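You operate a simulated robot arm through the tools that you are given. There is no shell and no other tool. Be economical: measure what you need, move in short steps, check, and stop when the job is done.

You are at the controls of a simulated robot arm. One attempt, no reset.

Task
Empty the brown mug into the big bowl and rack it, then the grey mug.
Fine: both stand upright on the cup side of the dish rack, the brown mug at the end by the wall, the grey mug at the other end; nothing spilt. Set down upright: what you pick out.

Only the result counts: the job must be done as asked and must still hold three seconds after the hand-in. Knocking over, shifting, dropping, spilling or breaking anything else fails it.

Robot
A 6-joint arm with a two-finger parallel gripper, fixed in place. Base frame: the origin is at the foot of the arm, x ahead of it, y to its left, z up; the work surface is at about z = 0. Lengths are in mm, angles in degrees, forces in N, time in s.
With the tool pointing down near the work surface it reaches from about 140 to 580 mm from the base axis. Its first joint turns from -66.0 to 66.0 degrees. Payload 2.1 kg.
Tool frame: the origin (TCP) lies between the finger pads and is the grasp point; the fingertips stand 30 mm ahead of it; z points along the fingers, y is the line along which they close. The gripper opens to 94 mm. The fingers are 28 mm wide and 10 mm thick; the gripper's body (50 by 96 mm) begins 55 mm behind the TCP.
Orientation is that of the tool frame in the base frame, as a unit quaternion [w, x, y, z]. With the fingers straight down and closing along the base's y, the tool's x points along the base's -x, its y along +y and its z along -z.

Tools
- The arm moves only by the tool move_arm. Its argument "commands" is a list of rows, each an object of numbers (a shift or turn left out is 0, a gripper value left out holds the last): "x", "y", "z": the shift along the tool's x, y, z in mm; "rx", "ry", "rz": the turn, a rotation vector about the tool's x, y, z in rad; "jaw": the gripper command, from -1 (fully open) to 1 (shut), values between in proportion. In form: [{"x": .., "y": .., "z": .., "rx": .., "ry": .., "rz": .., "jaw": ..}, ...]. A call has 1 to 10 rows; each row shifts and turns the commanded pose from where the row before left it, along the tool's axes as they then stand. A row lasts 0.2 s, in which the tool goes at most 50 mm and 8.6 degrees; a call with a longer step from one row to the next is refused whole, and so is a gripper value outside its range. Where a pose cannot be reached the arm comes as near as it can. A force on the tool above 40 N (or 10 N above the force at the start of the call, whichever is more), or a blocked arm, ends the call early, and 0.2 s more pass. Each finger travels about 72 mm/s and halts on what it meets, pressing with about 36 N; the grip force reading is that of the motor and also rises with nothing between the fingers. The clock runs only during rows and for 0.2 s after the last one: add rows that do not move to give the fingers time. The reply holds the time, the measured pose of the TCP, the force on the tool along the base axes, the opening and the grip force, in the units named above and with some noise, with the torque about the TCP (base axes, N m) and any sound that the robot's microphone picked up.
- Cameras (640 x 400 px; columns grow to the right, rows downward): "scene" is fixed at [74.5, -390.7, 482.5]; the picture's right is [0.55, -0.84, 0.00], its down [-0.47, -0.31, -0.83] and it looks along [0.69, 0.45, -0.56] (base axes); focal length 256 px, centre (320, 200). "wrist" rides on the gripper at [76, 14, -103] in the tool frame; the picture's right is [-0.18, 0.98, 0.00], its down [-0.75, -0.14, -0.64] and it looks along [-0.63, -0.12, 0.77] (tool axes); focal length 243 px, centre (320, 200). There is no depth. A picture from a camera that has moved, and an enlarged one, comes with that camera's place and axes in the base frame and with its lens.
- camera(camera): a new picture of that camera. No time passes.
- inspect(camera, box): a new picture of the part [left, top, right, bottom] of that camera's present view, enlarged. No time passes.
- close_job(): hands the job in; it is judged then, once.

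Go step by step. Nothing tells you positions but the pictures and the camera data: compare them with the known pose of the tool, close in by small moves and look again before you grip or let go. The budget is 120 turns and 76 pictures, counting those below and the enlarged ones. Unless the task says otherwise, let go and move clear before handing in, and close with one line.

The tools are called after "Call:" as name(argument=value, ...) on one line, values as JSON. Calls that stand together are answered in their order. move_arm: Moves the arm, as the interface text tells. Its arguments: {"type":"object","properties":{"commands":{"type":"array","items":{"type":"object","properties":{"x":{"type":"number"},"y":{"type":"number"},"z":{"type":"number"},"rx":{"type":"number"},"ry":{"type":"number"},"rz":{"type":"number"},"jaw":{"type":"number"}}}}},"required":["commands"]} The other tools are called the same way: camera (camera) takes a picture; inspect (camera, box) takes an enlarged picture of a part of a camera's view; close_job () hands the job in.

At the start:

```text
clock: 0.0
eef_pos: [268.3, -231.5, 354.4]
tcp_rot: [0.001, 0.0, 1.0, 0.0]
ft_force: [0.2, -1.4, -0.3]
torque: [-0.01, 0.02, -0.04]
opening: 93.9
gripper_force: 0.1
```

scene: 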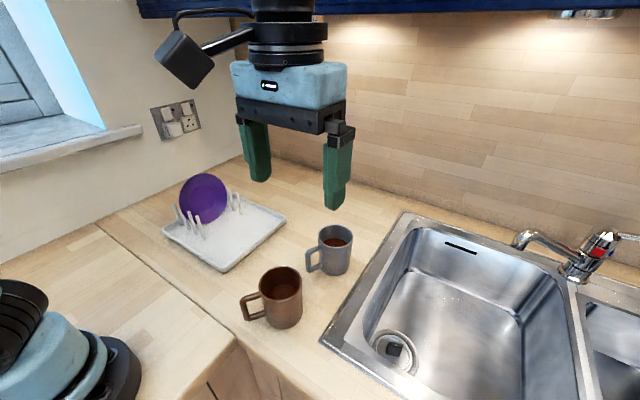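
wrist: 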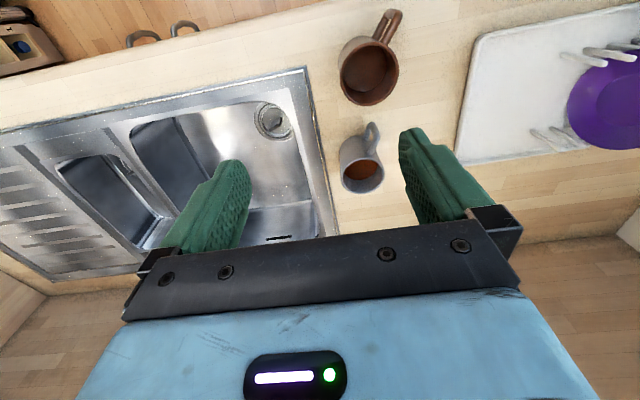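

I see a brown mug (about x 275, y -170), a grey mug (about x 440, y -190), a rack with a plate to the left, and a sink with a large basin to the right. I'll look closer before moving.

Call:
inspect(camera="scene", box=[140, 150, 300, 280])

Call:
inspect(camera="scene", box=[220, 210, 380, 340])

Call:
inspect(camera="wrist", box=[300, 0, 640, 220])

```text
3.08 times, centred on (220, 215) of scene
camera zoom: at [74.5, -390.7, 482.5], right [0.55, -0.84, 0.0], down [-0.47, -0.31, -0.83], along [0.69, 0.45, -0.56], focal length 787 px, centre (628, 154)
```

zoom: 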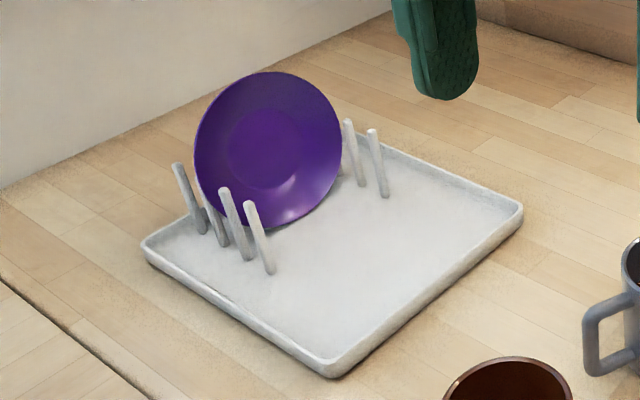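

```text
3.08 times, centred on (300, 275) of scene
camera zoom: at [74.5, -390.7, 482.5], right [0.55, -0.84, 0.0], down [-0.47, -0.31, -0.83], along [0.69, 0.45, -0.56], focal length 787 px, centre (382, -31)
```

zoom: 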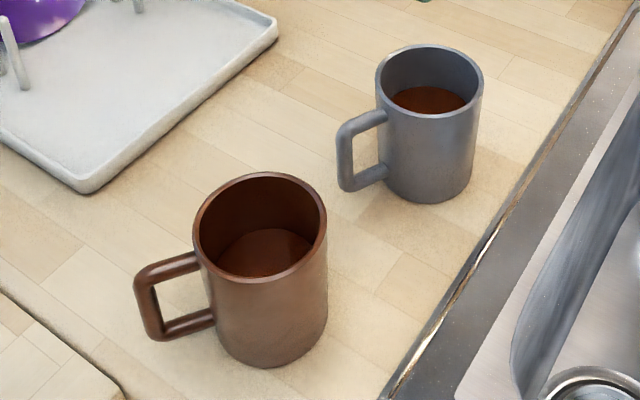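

```text
1.82 times, centred on (470, 110) of wrist
camera zoom: at [193.1, -216.4, 456.0], right [0.18, 0.98, 0.0], down [0.75, -0.14, 0.64], along [0.63, -0.12, -0.77], focal length 441 px, centre (47, 364)
```

zoom: 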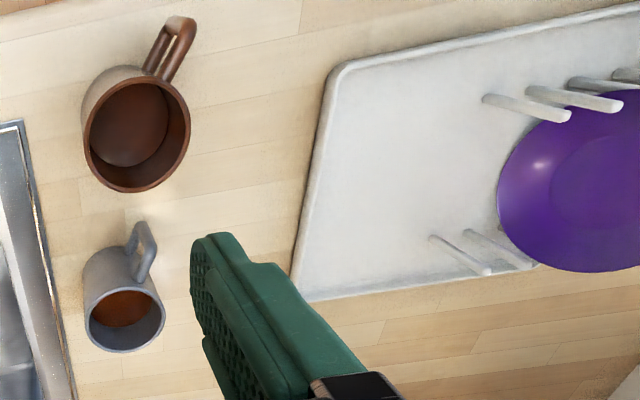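

Both mugs hold liquid; I put the brown mug at about (286,-160), 80 mm wide and 85 high, with its handle towards -x/+y. The sink's large basin starts at y≈-320. I'll go above the brown mug and check alignment.

Call:
move_arm(commands=[{"x": -4, "y": 14, "z": 30, "jaw": -1}, {"x": -4, "y": 14, "z": 30}, {"x": -4, "y": 14, "z": 30}, {"x": -3, "y": 14, "z": 30}, {"x": -3, "y": 15, "z": 34}, {}])

Call:
camera(camera="wrist")

Call:
camera(camera="scene")

```text
clock: 1.4
eef_pos: [287.4, -160.1, 199.3]
tcp_rot: [0.001, 0.0, 1.0, 0.0]
ft_force: [-0.4, 0.7, 0.2]
torque: [-0.02, -0.02, 0.0]
opening: 94.1
gripper_force: 0.1
```

```text
70 pictures are left
camera wrist: at [211.5, -145.3, 301.3], right [0.18, 0.98, 0.0], down [0.75, -0.14, 0.64], along [0.63, -0.12, -0.77], focal length 243 px, centre (320, 200)
```

wrist: 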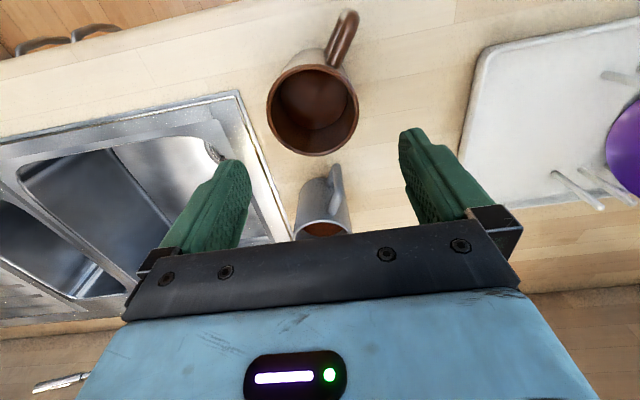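

```text
69 pictures are left
```

scene: 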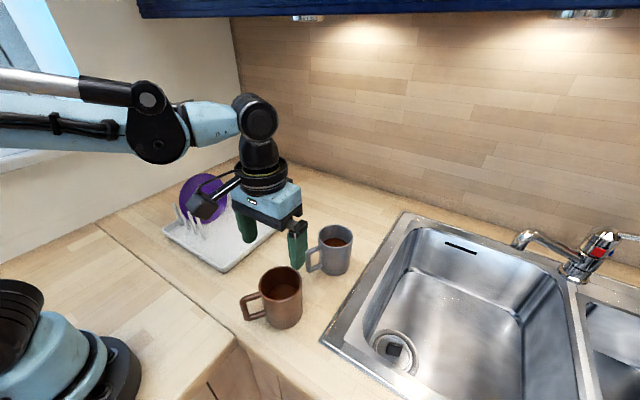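

The wrist view puts the rim centre at about (287,-165), so I'll shift 5 mm in -y and go down to just above the rim, then check.

Call:
move_arm(commands=[{"y": -5, "z": 25}, {"z": 25}, {"z": 22}, {}])

Call:
camera(camera="wrist")

Call:
inspect(camera="scene", box=[200, 180, 360, 340])

```text
clock: 2.4
eef_pos: [287.7, -164.0, 127.3]
tcp_rot: [0.001, 0.0, 1.0, 0.0]
ft_force: [-0.2, 0.8, 0.0]
torque: [-0.04, -0.02, 0.06]
opening: 93.9
gripper_force: 0.0
```

```text
68 pictures are left
camera wrist: at [211.6, -149.2, 229.6], right [0.18, 0.98, 0.0], down [0.75, -0.14, 0.64], along [0.63, -0.12, -0.77], focal length 243 px, centre (320, 200)
```

wrist: 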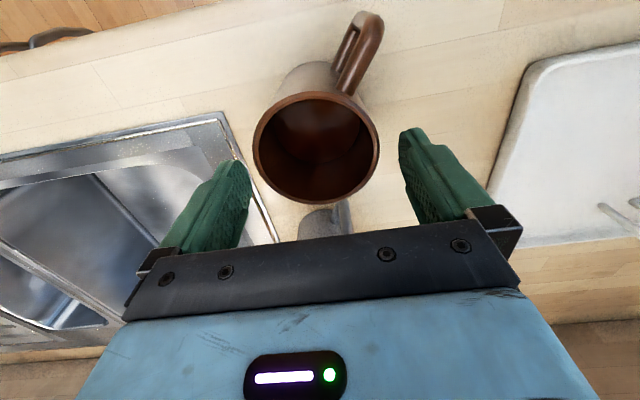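

```text
2.50 times, centred on (280, 260) of scene
camera zoom: at [74.5, -390.7, 482.5], right [0.55, -0.84, 0.0], down [-0.47, -0.31, -0.83], along [0.69, 0.45, -0.56], focal length 640 px, centre (420, 50)
```

zoom: 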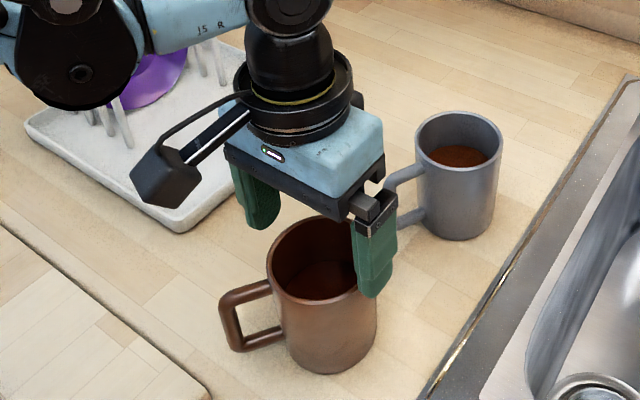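

Alignment is within a couple of mm (rim centre about (284,-165.5), height about 88). I'll go down slowly to TCP z≈55.

Call:
move_arm(commands=[{"x": 3, "y": -1.5, "z": 10}, {"z": 15}, {"z": 15}, {"z": 15}, {"z": 15}, {}])

Call:
camera(camera="wrist")

Call:
inspect(camera="scene", box=[200, 180, 360, 340])

```text
clock: 3.8
eef_pos: [285.1, -166.1, 58.3]
tcp_rot: [0.001, 0.0, 1.0, 0.0]
ft_force: [-0.6, 0.0, 0.3]
torque: [0.03, 0.01, 0.02]
opening: 93.9
gripper_force: 0.0
```

```text
66 pictures are left
camera wrist: at [208.7, -151.7, 159.9], right [0.18, 0.98, 0.0], down [0.75, -0.14, 0.64], along [0.63, -0.12, -0.77], focal length 243 px, centre (320, 200)
```

wrist: 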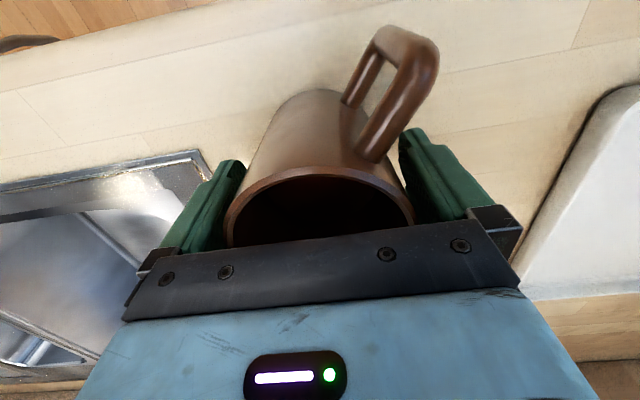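

```text
2.50 times, centred on (280, 260) of scene
camera zoom: at [74.5, -390.7, 482.5], right [0.55, -0.84, 0.0], down [-0.47, -0.31, -0.83], along [0.69, 0.45, -0.56], focal length 640 px, centre (420, 50)
```

zoom: 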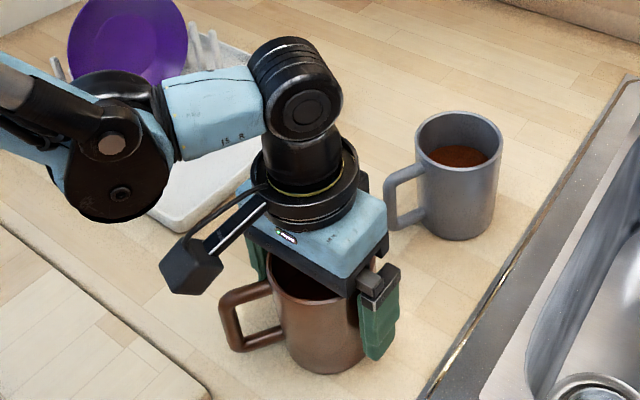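

The fingers straddle the body, clear of the handle. Closing.

Call:
move_arm(commands=[{"jaw": -0.7}, {"jaw": -0.6}, {"jaw": 0}, {"jaw": 1}, {}])

```text
clock: 5.0
eef_pos: [284.7, -166.9, 59.2]
tcp_rot: [0.001, 0.0, 1.0, 0.0]
ft_force: [-0.4, 0.2, -0.1]
torque: [-0.02, 0.0, -0.01]
opening: 82.0
gripper_force: 36.4
```

Gripped at 82 mm. Lifting gently.

Call:
move_arm(commands=[{"z": -5}, {"z": -10}, {"z": -18}, {"z": -22}, {"z": -22}, {"z": -22}, {"z": -22}, {"z": -20}, {"z": -12}, {"z": -5}])

Call:
camera(camera="scene")

```text
clock: 7.2
eef_pos: [284.4, -167.1, 216.7]
tcp_rot: [0.001, 0.0, 1.0, 0.001]
ft_force: [0.2, -0.6, -4.1]
torque: [0.0, -0.03, -0.03]
opening: 81.7
gripper_force: 35.5
```

```text
64 pictures are left
```

scene: 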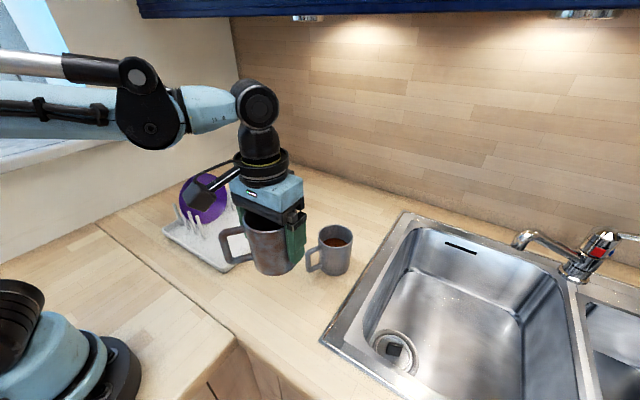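

Mug lifted with nothing shifted. Carrying it smoothly over the big basin.

Call:
move_arm(commands=[{"x": -4, "y": -7}, {"x": -8, "y": -14}, {"x": -12, "y": -20}, {"x": -13, "y": -22}, {"x": -13, "y": -22}, {"x": -13, "y": -22}, {"x": -13, "y": -22}, {"x": -13, "y": -22}, {"x": -13, "y": -22}, {"x": -13, "y": -22}])

Call:
move_arm(commands=[{"x": -12, "y": -18}, {"x": -10, "y": -14}, {"x": -7, "y": -10}, {"x": -3, "y": -5}, {"rz": 0.05}, {"rz": 0.08}, {"rz": 0.1}, {"rz": 0.1}, {"rz": 0.1}, {"rz": 0.07}])

Call:
camera(camera="scene")

Call:
camera(camera="wrist")

```text
clock: 9.4
eef_pos: [399.2, -361.7, 216.4]
tcp_rot: [0.0, -0.001, 1.0, 0.0]
ft_force: [-0.4, -0.3, -3.5]
torque: [0.0, -0.01, 0.01]
opening: 81.8
gripper_force: 36.1
```

```text
clock: 11.6
eef_pos: [409.1, -383.7, 207.8]
tcp_rot: [0.001, 0.248, 0.969, 0.0]
ft_force: [0.3, 0.7, -4.8]
torque: [-0.01, -0.01, 0.02]
opening: 81.9
gripper_force: 36.0
out of reach, approached as far as the arm can: row 2, 3, 4
```

```text
63 pictures are left
```

scene: 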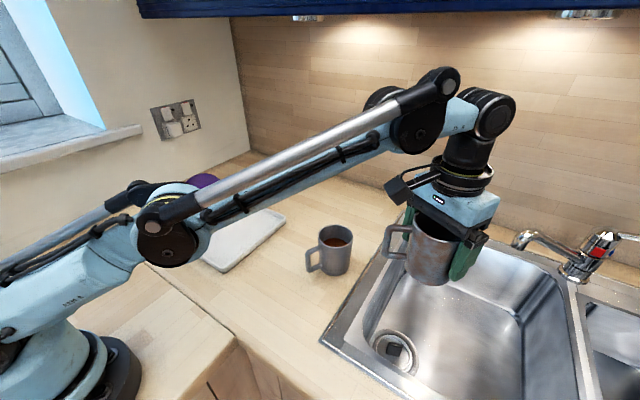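

```text
62 pictures are left
camera wrist: at [349.5, -333.6, 311.4], right [0.63, 0.77, 0.0], down [0.59, -0.49, 0.64], along [0.5, -0.41, -0.77], focal length 243 px, centre (320, 200)
```

wrist: 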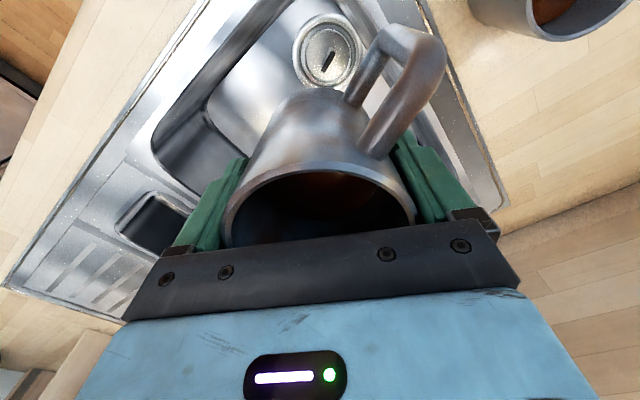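

The mug is over the basin, with the pour lip at about (374,-365). I'll tilt the first 0.6 rad and see whether the pose follows.

Call:
move_arm(commands=[{"ry": -0.05}, {"ry": -0.1}, {"ry": -0.1}, {"ry": -0.1}, {"ry": -0.1}, {"ry": -0.1}, {"ry": -0.05}, {}])

Call:
camera(camera="scene")

Call:
camera(camera="wrist")

```text
clock: 13.4
eef_pos: [408.8, -384.5, 209.2]
tcp_rot: [0.289, 0.236, 0.925, -0.073]
ft_force: [0.6, 0.5, -3.9]
torque: [0.01, 0.03, -0.02]
opening: 82.0
gripper_force: 36.3
```

```text
61 pictures are left
```

scene: 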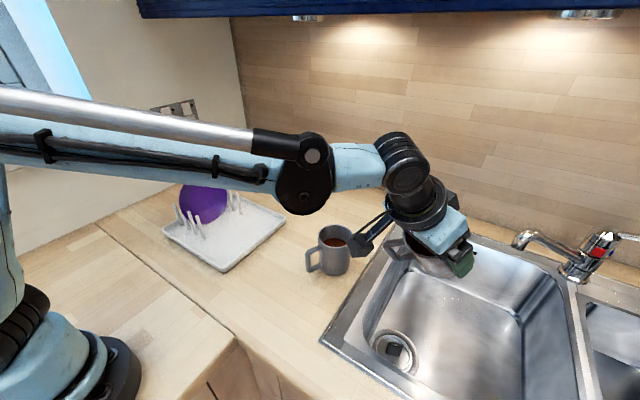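

```text
60 pictures are left
camera wrist: at [310.2, -312.7, 250.5], right [0.6, 0.79, 0.1], down [0.16, -0.25, 0.96], along [0.78, -0.56, -0.27], focal length 243 px, centre (320, 200)
```

wrist: 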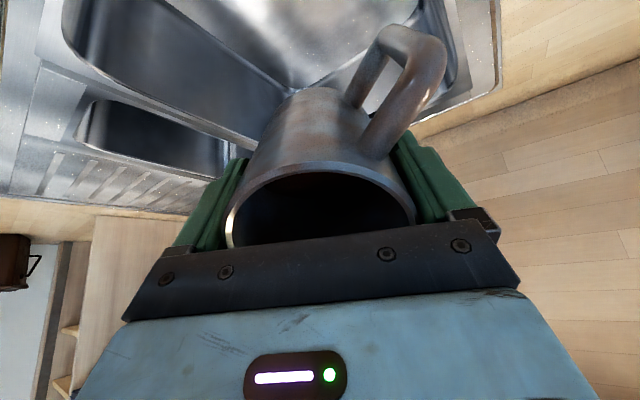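

No spill yet and the pose follows. I'll move a bit further out and up over the basin centre.

Call:
move_arm(commands=[{"x": -6, "y": -2}, {"x": -12, "y": -3}, {"x": -12, "y": -3}, {"x": -9, "y": -2}, {"x": -4}, {}])

```text
clock: 14.8
eef_pos: [435.6, -409.3, 232.6]
tcp_rot: [0.288, 0.236, 0.925, -0.073]
ft_force: [0.0, 0.2, -4.9]
torque: [-0.03, 0.04, 0.0]
opening: 82.0
gripper_force: 35.2
```

Reached (436,-409,233). Pouring slowly now.

Call:
move_arm(commands=[{"ry": -0.05}, {"ry": -0.06}, {"ry": -0.06}, {"ry": -0.06}, {"ry": -0.06}, {"ry": -0.06}, {"ry": -0.06}, {"ry": -0.06}, {"ry": -0.06}, {"ry": -0.06}])

Call:
camera(camera="scene")

Call:
camera(camera="wrist")

```text
clock: 17.0
eef_pos: [436.3, -407.9, 232.5]
tcp_rot: [0.545, 0.203, 0.801, -0.138]
ft_force: [0.1, 0.7, -4.4]
torque: [0.0, 0.06, 0.0]
opening: 82.0
gripper_force: 35.8
```

```text
59 pictures are left
```

scene: 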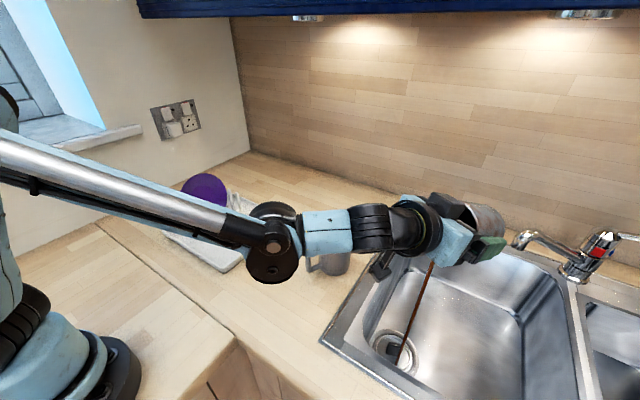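

```text
58 pictures are left
camera wrist: at [335.0, -337.1, 200.6], right [0.53, 0.83, 0.17], down [-0.35, 0.03, 0.94], along [0.77, -0.56, 0.3], focal length 243 px, centre (320, 200)
```

wrist: 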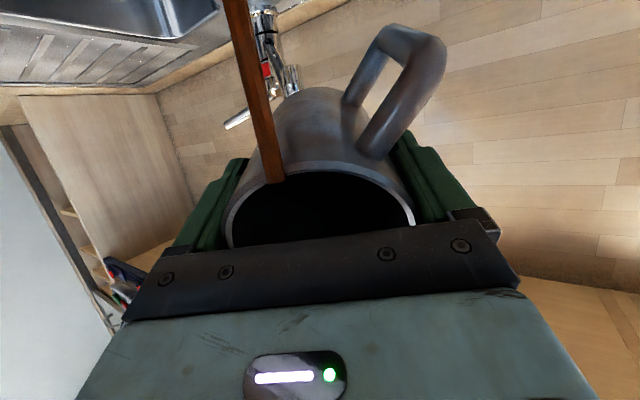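

It's pouring cleanly into the big basin near the drain. Continuing the tilt.

Call:
move_arm(commands=[{}, {"ry": -0.06}, {"ry": -0.06}, {"ry": -0.06}, {"ry": -0.06}, {"ry": -0.06}, {"ry": -0.06}, {"ry": -0.06}, {"ry": -0.06}, {}])

Call:
camera(camera="scene")

Call:
camera(camera="wrist")

```text
clock: 19.2
eef_pos: [435.7, -409.4, 233.7]
tcp_rot: [0.719, 0.165, 0.649, -0.183]
ft_force: [0.9, 0.0, -1.9]
torque: [0.03, 0.04, -0.01]
opening: 81.9
gripper_force: 35.9
```

```text
57 pictures are left
```

scene: 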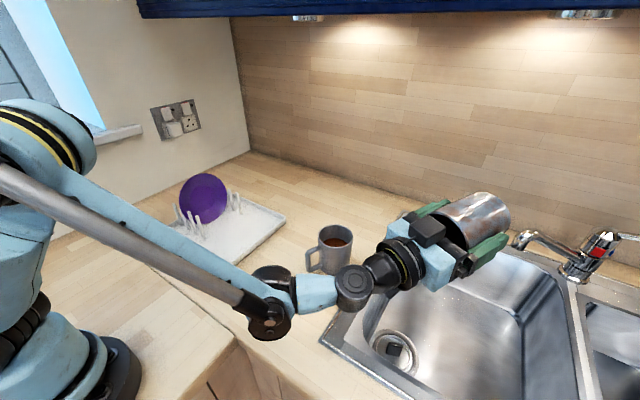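

```text
56 pictures are left
camera wrist: at [360.5, -351.1, 147.2], right [0.45, 0.87, 0.18], down [-0.7, 0.22, 0.68], along [0.56, -0.44, 0.71], focal length 243 px, centre (320, 200)
```

wrist: 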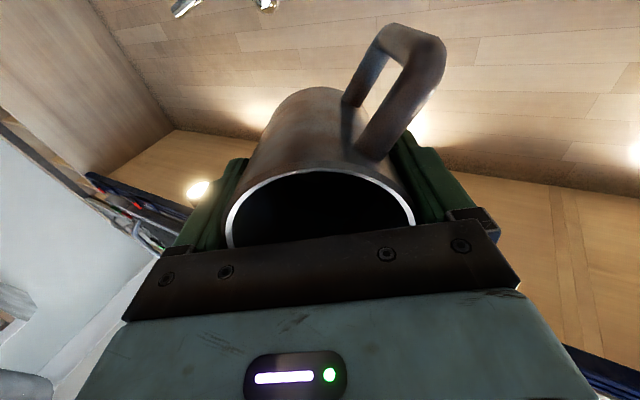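

The flow has stopped and the mug is lighter. I'll tilt a bit more while raising slightly, and hold to drain.

Call:
move_arm(commands=[{"x": -10}, {"x": -10, "ry": -0.06}, {"x": -10, "ry": -0.06}, {"ry": -0.06}, {}, {}, {}, {}, {}])

Call:
camera(camera="scene")

```text
clock: 21.2
eef_pos: [432.4, -407.9, 263.5]
tcp_rot: [0.775, 0.149, 0.581, -0.198]
ft_force: [0.6, 0.1, -3.3]
torque: [0.04, 0.05, 0.0]
opening: 81.7
gripper_force: 36.2
```

```text
55 pictures are left
```

scene: 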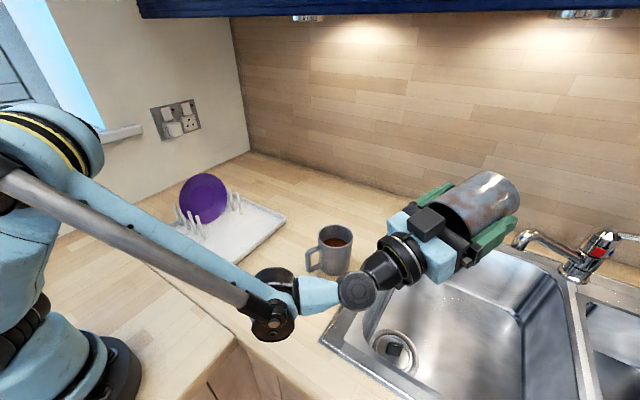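

Emptied. Bringing it back upright, above the basin.

Call:
move_arm(commands=[{"ry": 0.1}, {"ry": 0.14}, {"ry": 0.14}, {"ry": 0.14}, {"ry": 0.14}, {"ry": 0.14}, {"ry": 0.14}, {"ry": 0.14}, {"ry": 0.12}, {"ry": 0.05}])

Call:
camera(camera="wrist")

```text
clock: 23.4
eef_pos: [433.1, -406.9, 264.7]
tcp_rot: [0.287, 0.237, 0.925, -0.073]
ft_force: [-0.7, -0.7, -2.1]
torque: [0.0, 0.03, -0.02]
opening: 81.9
gripper_force: 35.9
```

```text
54 pictures are left
camera wrist: at [333.9, -336.5, 305.0], right [0.6, 0.79, 0.1], down [0.16, -0.25, 0.96], along [0.78, -0.56, -0.28], focal length 243 px, centre (320, 200)
```

wrist: 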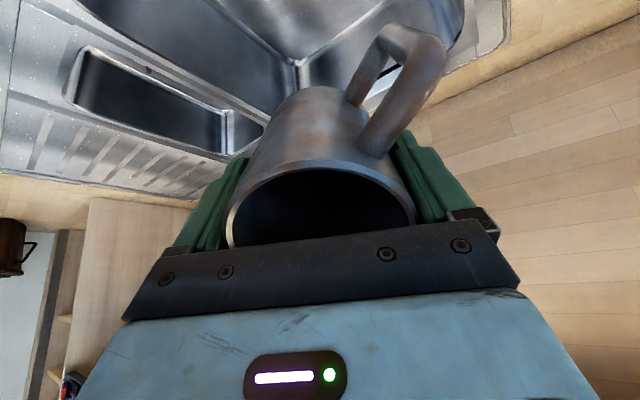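

Moving inward, then upright, then undoing the yaw.

Call:
move_arm(commands=[{"x": 16, "z": -11}, {"x": 17, "z": -12}, {"x": 17, "z": -12}, {"ry": 0.12}, {"ry": 0.12}, {"ry": 0.12}, {"ry": 0.12}, {"ry": 0.12}, {}])

Call:
move_arm(commands=[{"rz": -0.12}, {"rz": -0.13}, {"rz": -0.13}, {"rz": -0.12}, {}])

```text
clock: 25.4
eef_pos: [377.6, -376.6, 262.9]
tcp_rot: [0.002, 0.247, 0.969, -0.001]
ft_force: [0.1, -0.7, -2.5]
torque: [0.0, 0.0, 0.0]
opening: 82.1
gripper_force: 35.8
```

```text
clock: 26.6
eef_pos: [373.3, -373.8, 259.3]
tcp_rot: [0.001, -0.002, 1.0, 0.0]
ft_force: [0.5, 0.4, -2.5]
torque: [-0.02, -0.03, 0.0]
opening: 81.9
gripper_force: 36.1
out of reach, approached as far as the arm can: row 3
```

Now carrying the empty brown mug towards the rack.

Call:
move_arm(commands=[{"x": -2, "y": 15}, {"x": -5, "y": 30}, {"x": -6, "y": 38}, {"x": -6, "y": 38}, {"x": -6, "y": 38}, {"x": -6, "y": 38}, {"x": -6, "y": 38}, {"x": -6, "y": 38}, {"x": -6, "y": 38}, {"x": -6, "y": 38}])

Call:
move_arm(commands=[{"x": -6, "y": 35}, {"x": -6, "y": 30}, {"x": -5, "y": 25}, {"x": -4, "y": 15}, {}])

Call:
camera(camera="scene")

Call:
camera(camera="wrist")

```text
clock: 28.8
eef_pos: [428.4, -24.8, 258.4]
tcp_rot: [0.001, 0.0, 1.0, -0.001]
ft_force: [0.7, 0.3, -3.3]
torque: [0.01, -0.07, -0.01]
opening: 82.2
gripper_force: 35.9
```

```text
clock: 30.0
eef_pos: [449.3, 79.6, 259.3]
tcp_rot: [0.002, -0.001, 1.0, 0.0]
ft_force: [-0.4, -0.1, -3.2]
torque: [-0.01, -0.01, 0.02]
opening: 82.1
gripper_force: 36.0
```

```text
53 pictures are left
```

scene: 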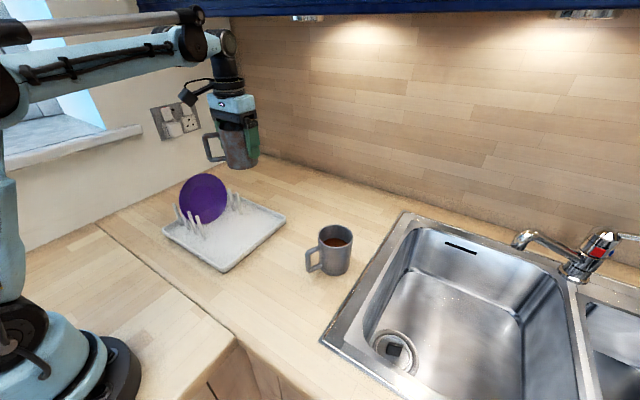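

```text
52 pictures are left
camera wrist: at [373.9, 95.0, 361.5], right [0.18, 0.98, 0.0], down [0.75, -0.14, 0.64], along [0.63, -0.12, -0.77], focal length 243 px, centre (320, 200)
```

wrist: 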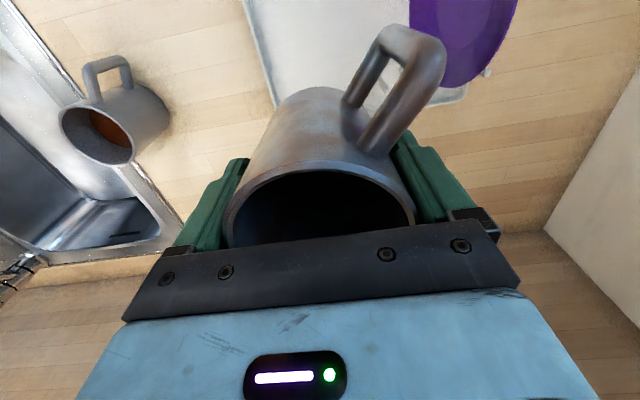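

The rack spans roughly x 285–512, y 12–270; the cup side is the y 15–145 strip, with prongs at y≈150. The brown mug goes at (457,73), the far end by the back wall. I'll descend part-way and check.

Call:
move_arm(commands=[{"x": -4, "y": -3, "z": 10}, {"x": -4, "y": -3.5, "z": 25}, {"z": 30}, {"z": 30}, {"z": 25}, {"z": 15}, {}])

Call:
inspect(camera="scene", box=[140, 130, 320, 280])

Call:
camera(camera="wrist")

```text
clock: 31.6
eef_pos: [457.4, 74.2, 125.0]
tcp_rot: [0.001, -0.001, 1.0, 0.0]
ft_force: [-0.2, 1.0, -3.6]
torque: [0.01, 0.0, -0.01]
opening: 82.2
gripper_force: 35.9
```

```text
2.67 times, centred on (230, 205) of scene
camera zoom: at [74.5, -390.7, 482.5], right [0.55, -0.84, 0.0], down [-0.47, -0.31, -0.83], along [0.69, 0.45, -0.56], focal length 682 px, centre (560, 187)
```

zoom: 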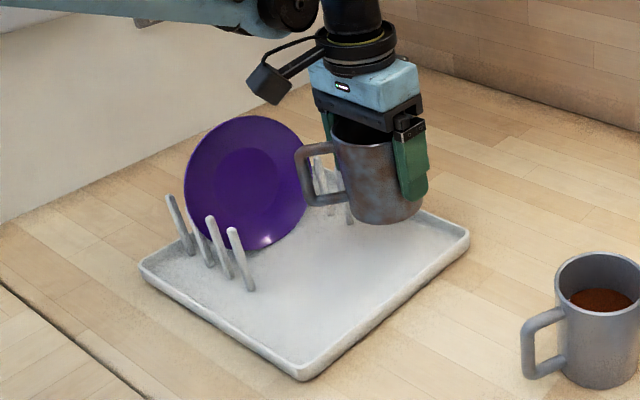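

```text
50 pictures are left
camera wrist: at [382.1, 88.7, 226.8], right [0.18, 0.98, 0.0], down [0.75, -0.14, 0.64], along [0.63, -0.12, -0.77], focal length 243 px, centre (320, 200)
```

wrist: 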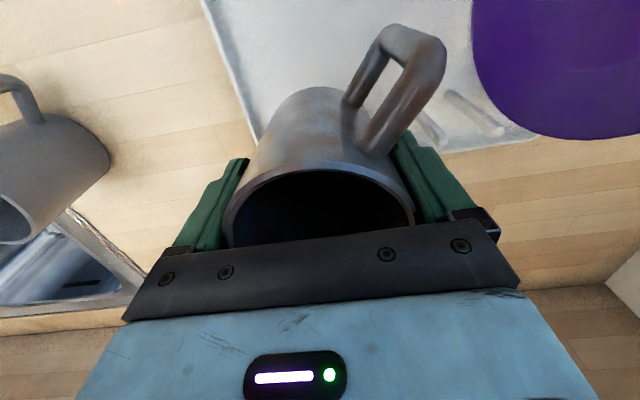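

Placement looks clear of prongs and plate. Lowering.

Call:
move_arm(commands=[{"z": 12}, {"z": 12}, {"z": 10}, {"z": 8}, {"z": 5}, {}])

Call:
inspect(camera="scene", box=[140, 130, 320, 280])

```text
clock: 33.0
eef_pos: [459.5, 73.2, 77.3]
tcp_rot: [0.001, -0.001, 1.0, -0.001]
ft_force: [-0.6, -0.5, -2.8]
torque: [-0.01, -0.01, -0.01]
opening: 82.0
gripper_force: 35.9
```

```text
2.67 times, centred on (230, 205) of scene
camera zoom: at [74.5, -390.7, 482.5], right [0.55, -0.84, 0.0], down [-0.47, -0.31, -0.83], along [0.69, 0.45, -0.56], focal length 682 px, centre (560, 187)
```

zoom: 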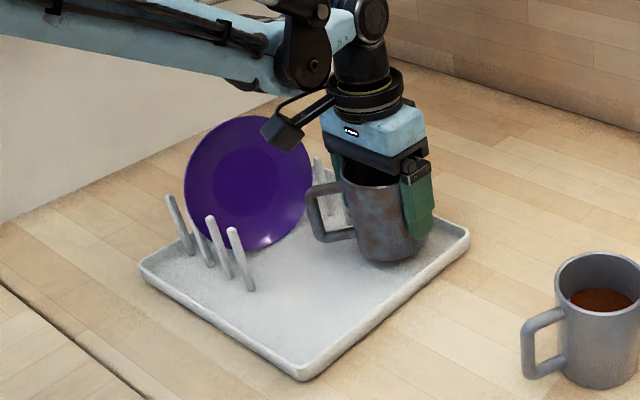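

Call:
move_arm(commands=[{"z": 3}, {"z": 2}, {"z": 2}, {"z": 2}, {}])

```text
clock: 34.2
eef_pos: [459.4, 74.1, 68.5]
tcp_rot: [0.001, -0.002, 1.0, 0.0]
ft_force: [0.3, -0.1, -2.5]
torque: [-0.02, -0.03, -0.03]
opening: 82.0
gripper_force: 35.5
```

No contact yet; continuing in 1 mm steps.

Call:
move_arm(commands=[{"z": 1}, {"z": 1}, {"z": 1}, {}])

```text
clock: 35.2
eef_pos: [458.4, 74.3, 66.0]
tcp_rot: [0.001, -0.001, 1.0, 0.0]
ft_force: [0.0, 0.3, -3.4]
torque: [-0.03, -0.01, -0.01]
opening: 81.9
gripper_force: 35.9
```

Call:
move_arm(commands=[{"z": 1}, {"z": 1}, {}])

Call:
inspect(camera="scene", box=[200, 170, 290, 245])

```text
clock: 36.0
eef_pos: [458.5, 73.3, 64.3]
tcp_rot: [0.001, -0.001, 1.0, 0.0]
ft_force: [-0.2, 0.1, -3.3]
torque: [-0.02, -0.07, 0.02]
opening: 82.0
gripper_force: 36.8
```

```text
5.33 times, centred on (245, 208) of scene
camera zoom: at [74.5, -390.7, 482.5], right [0.55, -0.84, 0.0], down [-0.47, -0.31, -0.83], along [0.69, 0.45, -0.56], focal length 1365 px, centre (720, 160)
```

zoom: 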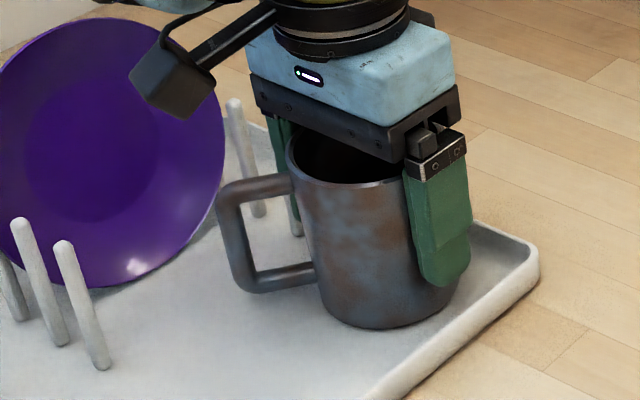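

Very close to the tray. Continuing down until I feel contact.

Call:
move_arm(commands=[{"z": 1}, {"z": 1}, {}])

Call:
move_arm(commands=[{"z": 1}, {}])

```text
clock: 36.8
eef_pos: [459.1, 73.7, 62.7]
tcp_rot: [0.001, -0.001, 1.0, 0.0]
ft_force: [3.6, 1.9, 23.6]
torque: [-0.05, 0.15, -0.04]
opening: 82.2
gripper_force: 35.9
```

```text
clock: 37.4
eef_pos: [458.0, 73.7, 59.9]
tcp_rot: [0.002, -0.001, 1.0, 0.0]
ft_force: [6.7, 3.1, 22.7]
torque: [-0.1, 0.08, 0.01]
opening: 81.6
gripper_force: 35.6
```

Contact. I'll ease off 1 mm and open the fingers slowly.

Call:
move_arm(commands=[{"z": -1.5}, {"jaw": -0.75}, {"jaw": -0.85}, {"jaw": -1}, {}, {}])

Call:
inspect(camera="scene", box=[200, 170, 290, 245])

Call:
camera(camera="wrist")

```text
clock: 38.8
eef_pos: [457.5, 73.1, 63.0]
tcp_rot: [0.001, -0.001, 1.0, 0.001]
ft_force: [-0.6, -0.2, 1.5]
torque: [0.02, 0.0, -0.02]
opening: 94.0
gripper_force: 0.0
```

```text
5.33 times, centred on (245, 208) of scene
camera zoom: at [74.5, -390.7, 482.5], right [0.55, -0.84, 0.0], down [-0.47, -0.31, -0.83], along [0.69, 0.45, -0.56], focal length 1365 px, centre (720, 160)
```

zoom: 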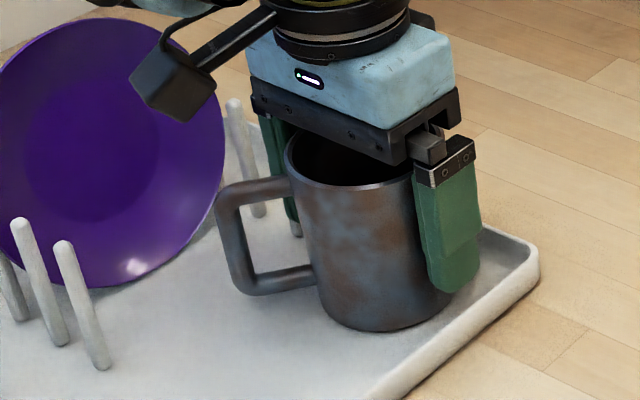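

```text
46 pictures are left
camera wrist: at [382.5, 88.5, 164.9], right [0.18, 0.98, 0.0], down [0.75, -0.14, 0.64], along [0.63, -0.12, -0.77], focal length 243 px, centre (320, 200)
```

wrist: 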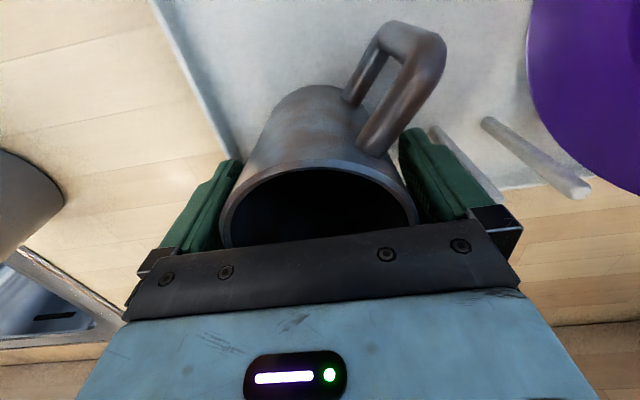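

The brown mug stands upright with the fingers clear. Retreating straight up, slowly at first.

Call:
move_arm(commands=[{"z": -5}, {"z": -10}, {"z": -15}, {"z": -25}, {"z": -30}, {"z": -35}, {"z": -35}, {"z": -20}, {}])

Call:
camera(camera="scene")

Call:
camera(camera="wrist")

```text
clock: 40.8
eef_pos: [457.8, 73.9, 237.5]
tcp_rot: [0.001, -0.001, 1.0, 0.0]
ft_force: [-0.3, 0.3, -0.2]
torque: [0.01, 0.0, -0.01]
opening: 94.0
gripper_force: 0.2
```

```text
45 pictures are left
```

scene: 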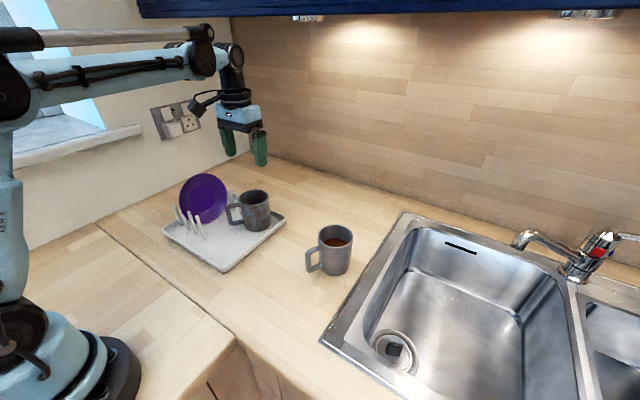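

```text
44 pictures are left
camera wrist: at [382.1, 88.9, 339.9], right [0.18, 0.98, 0.0], down [0.75, -0.14, 0.64], along [0.63, -0.12, -0.77], focal length 243 px, centre (320, 200)
```

wrist: 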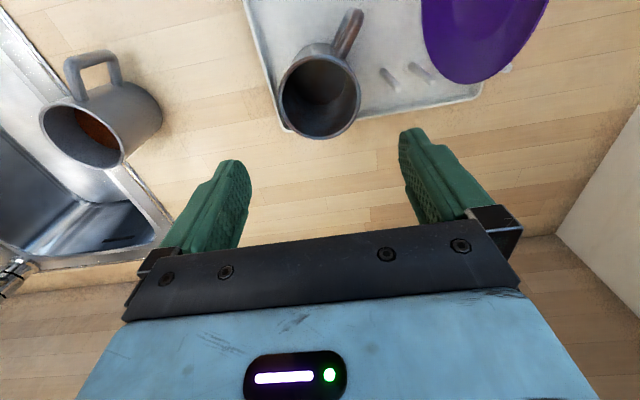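

Brown is racked at the far end. Moving above the grey mug at about (454,-186).

Call:
move_arm(commands=[{"y": -20}, {"y": -35}, {"y": -40}, {"y": -40}, {"y": -40, "z": 5}, {"y": -40, "z": 10}, {"y": -30, "z": 10}, {"x": 4, "y": -15, "z": 10}, {}])

Call:
camera(camera="wrist")

```text
clock: 42.8
eef_pos: [454.5, -185.2, 202.0]
tcp_rot: [0.002, -0.001, 1.0, 0.0]
ft_force: [0.3, 0.1, -0.4]
torque: [0.0, -0.01, 0.01]
opening: 93.9
gripper_force: 0.1
```

```text
43 pictures are left
camera wrist: at [378.3, -171.4, 304.7], right [0.18, 0.98, 0.0], down [0.75, -0.14, 0.64], along [0.63, -0.12, -0.77], focal length 243 px, centre (320, 200)
```

wrist: 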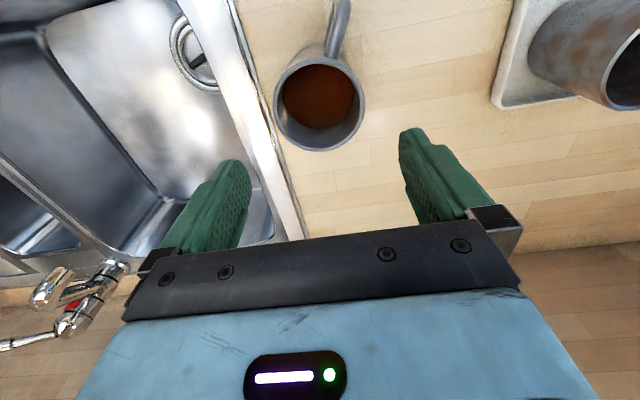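

Rim centre reads about (448,-185.5). Shifting 6 mm towards the base and lowering to just above the rim.

Call:
move_arm(commands=[{"x": 3, "z": 20}, {"x": 3, "z": 25}, {"z": 20}, {"z": 10}, {}])

Call:
camera(camera="wrist")

Call:
inspect(camera="scene", box=[260, 140, 420, 300])

```text
clock: 44.0
eef_pos: [447.6, -186.1, 128.4]
tcp_rot: [0.001, -0.001, 1.0, 0.0]
ft_force: [0.0, 0.0, -0.2]
torque: [0.02, -0.01, 0.02]
opening: 93.9
gripper_force: 0.0
```

```text
42 pictures are left
camera wrist: at [372.7, -171.3, 229.8], right [0.18, 0.98, 0.0], down [0.75, -0.14, 0.64], along [0.63, -0.12, -0.77], focal length 243 px, centre (320, 200)
```

wrist: 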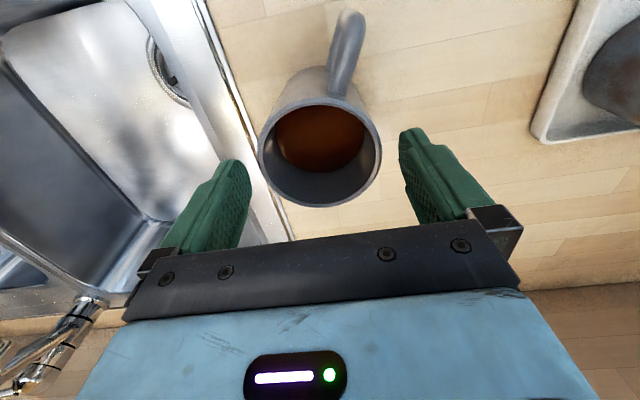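

```text
2.50 times, centred on (340, 220) of scene
camera zoom: at [74.5, -390.7, 482.5], right [0.55, -0.84, 0.0], down [-0.47, -0.31, -0.83], along [0.69, 0.45, -0.56], focal length 640 px, centre (270, 150)
```

zoom: 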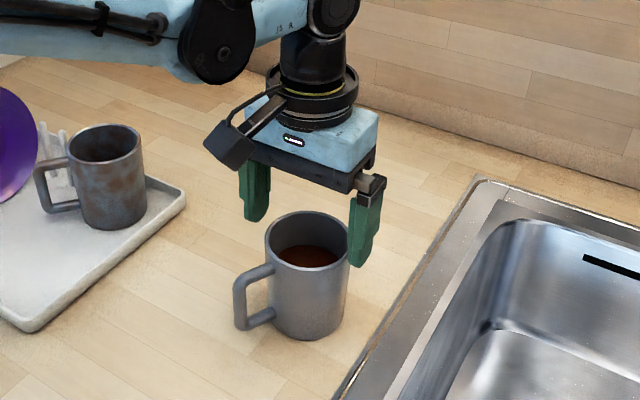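

Well centred. Descending to TCP z≈58.

Call:
move_arm(commands=[{"x": 1, "y": 1, "z": 10}, {"z": 15}, {"z": 15}, {"z": 15}, {"z": 14}, {}])

Call:
camera(camera="wrist")

Call:
inspect(camera="scene", box=[260, 140, 420, 300])

```text
clock: 45.4
eef_pos: [448.9, -185.2, 57.8]
tcp_rot: [0.001, 0.0, 1.0, 0.001]
ft_force: [0.1, -0.1, 0.4]
torque: [-0.01, -0.03, 0.0]
opening: 94.0
gripper_force: 0.0
```

```text
40 pictures are left
camera wrist: at [372.1, -170.8, 160.7], right [0.18, 0.98, 0.0], down [0.75, -0.14, 0.64], along [0.63, -0.12, -0.77], focal length 243 px, centre (320, 200)
```

wrist: 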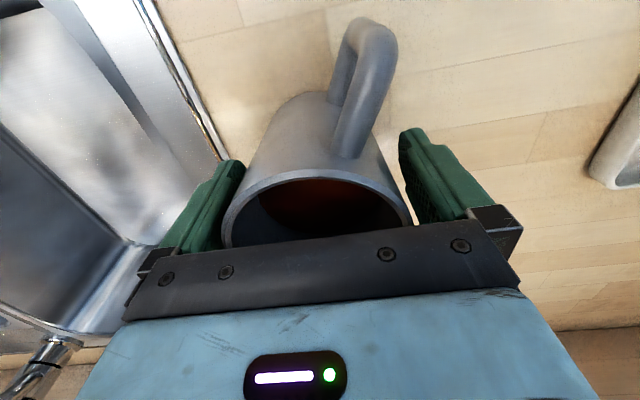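

```text
2.50 times, centred on (340, 220) of scene
camera zoom: at [74.5, -390.7, 482.5], right [0.55, -0.84, 0.0], down [-0.47, -0.31, -0.83], along [0.69, 0.45, -0.56], focal length 640 px, centre (270, 150)
```

zoom: 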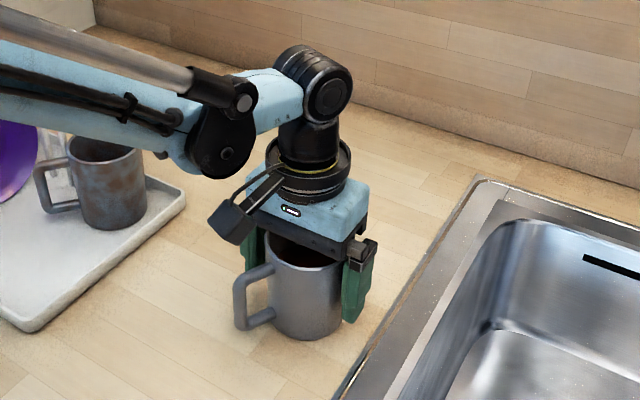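

Fingers straddle the mug. Closing and lifting gently.

Call:
move_arm(commands=[{"jaw": -0.75}, {"jaw": -0.65}, {"jaw": -0.3}, {"jaw": 1}, {}, {}])

Call:
move_arm(commands=[{"z": -4}, {"z": -8}, {"z": -14}, {"z": -18}, {"z": -20}, {"z": -22}, {"z": -22}, {"z": -20}, {"z": -12}, {"z": -5}])

Call:
camera(camera="scene")

```text
clock: 46.8
eef_pos: [448.7, -185.1, 58.5]
tcp_rot: [0.001, 0.0, 1.0, 0.0]
ft_force: [-1.4, -1.1, -0.4]
torque: [0.08, 0.03, 0.04]
opening: 81.1
gripper_force: 36.1
```

```text
clock: 49.0
eef_pos: [448.2, -185.2, 204.2]
tcp_rot: [0.001, -0.001, 1.0, 0.001]
ft_force: [-0.2, -0.9, -5.1]
torque: [-0.06, -0.02, -0.02]
opening: 80.9
gripper_force: 36.0
```

```text
38 pictures are left
```

scene: 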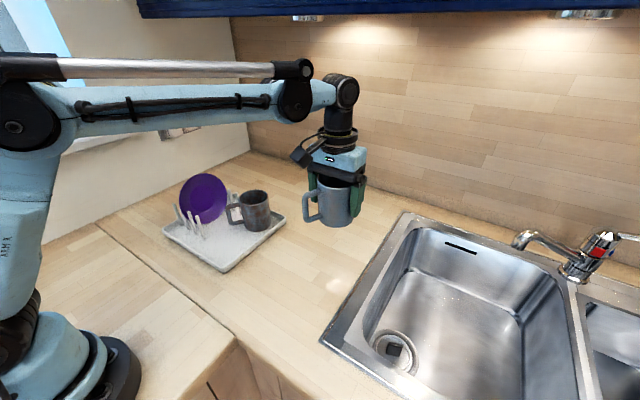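

Carrying the grey mug over the basin.

Call:
move_arm(commands=[{"x": 2, "y": -8}, {"x": 4, "y": -16}, {"x": 5, "y": -22}, {"x": 5, "y": -24}, {"x": 5, "y": -24}, {"x": 5, "y": -24}, {"x": 5, "y": -24}, {"x": 5, "y": -22}, {"x": 4, "y": -15}, {"x": 3, "y": -9}])

Call:
move_arm(commands=[{"rz": 0.05}, {"rz": 0.08}, {"rz": 0.1}, {"rz": 0.1}, {"rz": 0.1}, {"rz": 0.07}, {}])

Call:
camera(camera="wrist")

```text
clock: 51.2
eef_pos: [405.3, -374.1, 202.9]
tcp_rot: [0.001, -0.001, 1.0, 0.0]
ft_force: [-0.5, 0.0, -4.0]
torque: [0.01, -0.04, 0.0]
opening: 81.0
gripper_force: 35.9
```

```text
clock: 52.8
eef_pos: [404.9, -373.2, 204.0]
tcp_rot: [0.0, 0.248, 0.969, 0.0]
ft_force: [-0.3, -1.2, -5.4]
torque: [-0.02, -0.02, 0.01]
opening: 80.8
gripper_force: 35.9
```

```text
37 pictures are left
camera wrist: at [344.7, -323.5, 306.0], right [0.63, 0.77, 0.0], down [0.59, -0.48, 0.64], along [0.5, -0.41, -0.77], focal length 243 px, centre (320, 200)
```

wrist: 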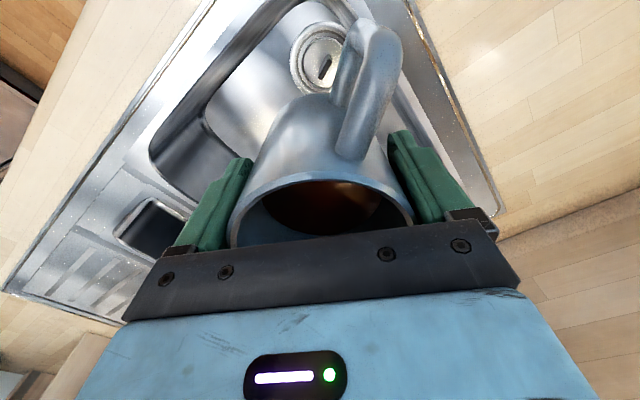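

Fuller mug, so I'll tilt less (0.4 rad) before shifting out to the pouring spot.

Call:
move_arm(commands=[{"ry": -0.05}, {"ry": -0.08}, {"ry": -0.08}, {"ry": -0.08}, {"ry": -0.06}, {"ry": -0.05}, {"x": -9, "y": -3, "z": -3}, {"x": -12, "y": -4, "z": -4}, {"x": -11, "y": -4, "z": -4}, {"x": -7, "y": -2, "z": -3}])

Call:
camera(camera="wrist")

```text
clock: 55.0
eef_pos: [425.1, -399.7, 230.7]
tcp_rot: [0.194, 0.242, 0.949, -0.049]
ft_force: [-0.2, 1.0, -4.6]
torque: [0.0, 0.0, 0.01]
opening: 81.1
gripper_force: 35.6
```

```text
36 pictures are left
camera wrist: at [335.8, -333.5, 296.2], right [0.62, 0.78, 0.07], down [0.32, -0.34, 0.89], along [0.72, -0.52, -0.46], focal length 243 px, centre (320, 200)
```

wrist: 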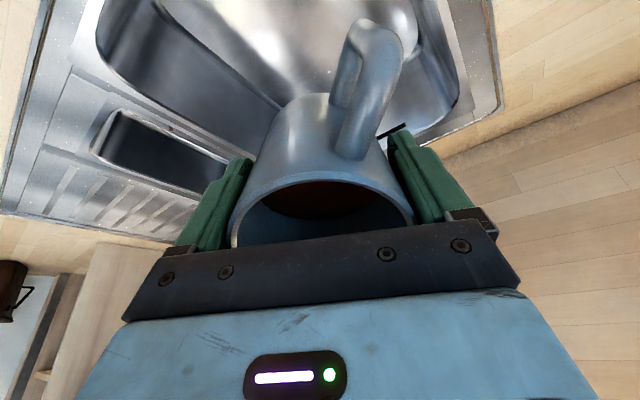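

In position, nothing out yet. Pouring slowly.

Call:
move_arm(commands=[{"ry": -0.05}, {"ry": -0.06}, {"ry": -0.06}, {"ry": -0.06}, {"ry": -0.05}, {"ry": -0.05}, {"ry": -0.05}, {"ry": -0.05}, {"ry": -0.05}, {"ry": -0.05}])

Call:
camera(camera="scene")

Call:
camera(camera="wrist")

```text
clock: 57.2
eef_pos: [423.9, -399.6, 231.8]
tcp_rot: [0.435, 0.22, 0.866, -0.11]
ft_force: [-0.2, 1.1, -4.8]
torque: [0.03, 0.03, 0.0]
opening: 81.0
gripper_force: 36.5
```

```text
35 pictures are left
```

scene: 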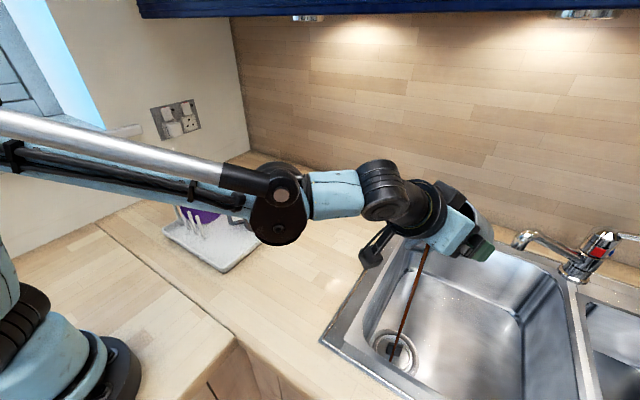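

```text
34 pictures are left
camera wrist: at [320.2, -325.2, 231.7], right [0.57, 0.81, 0.15], down [-0.13, -0.09, 0.99], along [0.81, -0.58, 0.05], focal length 243 px, centre (320, 200)
```

wrist: 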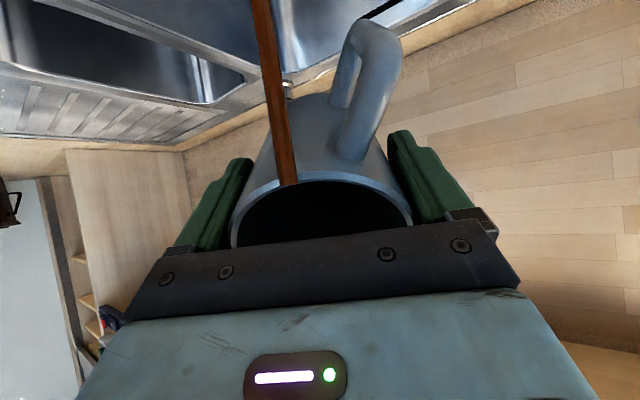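

Clean stream into the basin. Continuing.

Call:
move_arm(commands=[{}, {"ry": -0.05}, {"ry": -0.05}, {"ry": -0.05}, {"ry": -0.06}, {"ry": -0.06}, {"ry": -0.06}, {"ry": -0.06}, {"ry": -0.06}, {"ry": -0.06}])

Call:
move_arm(commands=[{"ry": -0.06}, {"x": -10, "ry": -0.06}, {"x": -10, "ry": -0.06}, {"x": -10, "ry": -0.06}, {"ry": -0.06}, {"ry": -0.06}, {}, {}, {}, {}])

Call:
camera(camera="scene")

Call:
camera(camera="wrist")

```text
clock: 59.4
eef_pos: [426.0, -398.8, 231.9]
tcp_rot: [0.64, 0.186, 0.727, -0.164]
ft_force: [0.4, 0.2, -3.6]
torque: [0.07, 0.03, 0.0]
opening: 81.0
gripper_force: 35.6
```

```text
clock: 61.6
eef_pos: [425.8, -399.6, 261.4]
tcp_rot: [0.759, 0.153, 0.602, -0.193]
ft_force: [-1.2, 0.4, -2.4]
torque: [0.03, 0.04, 0.03]
opening: 80.6
gripper_force: 35.9
```

```text
33 pictures are left
```

scene: 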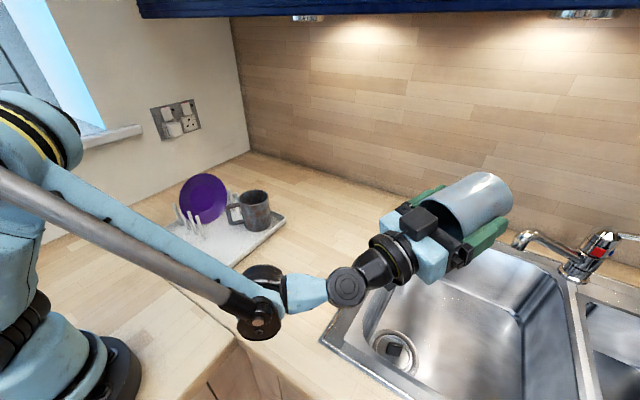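

```text
32 pictures are left
camera wrist: at [360.0, -346.7, 163.9], right [0.43, 0.88, 0.18], down [-0.77, 0.26, 0.59], along [0.47, -0.39, 0.79], focal length 243 px, centre (320, 200)
```

wrist: 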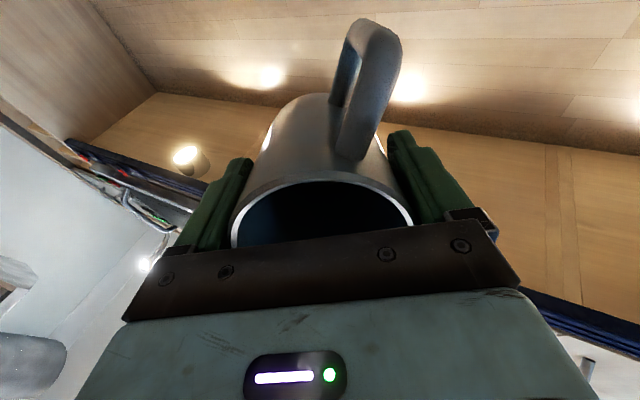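

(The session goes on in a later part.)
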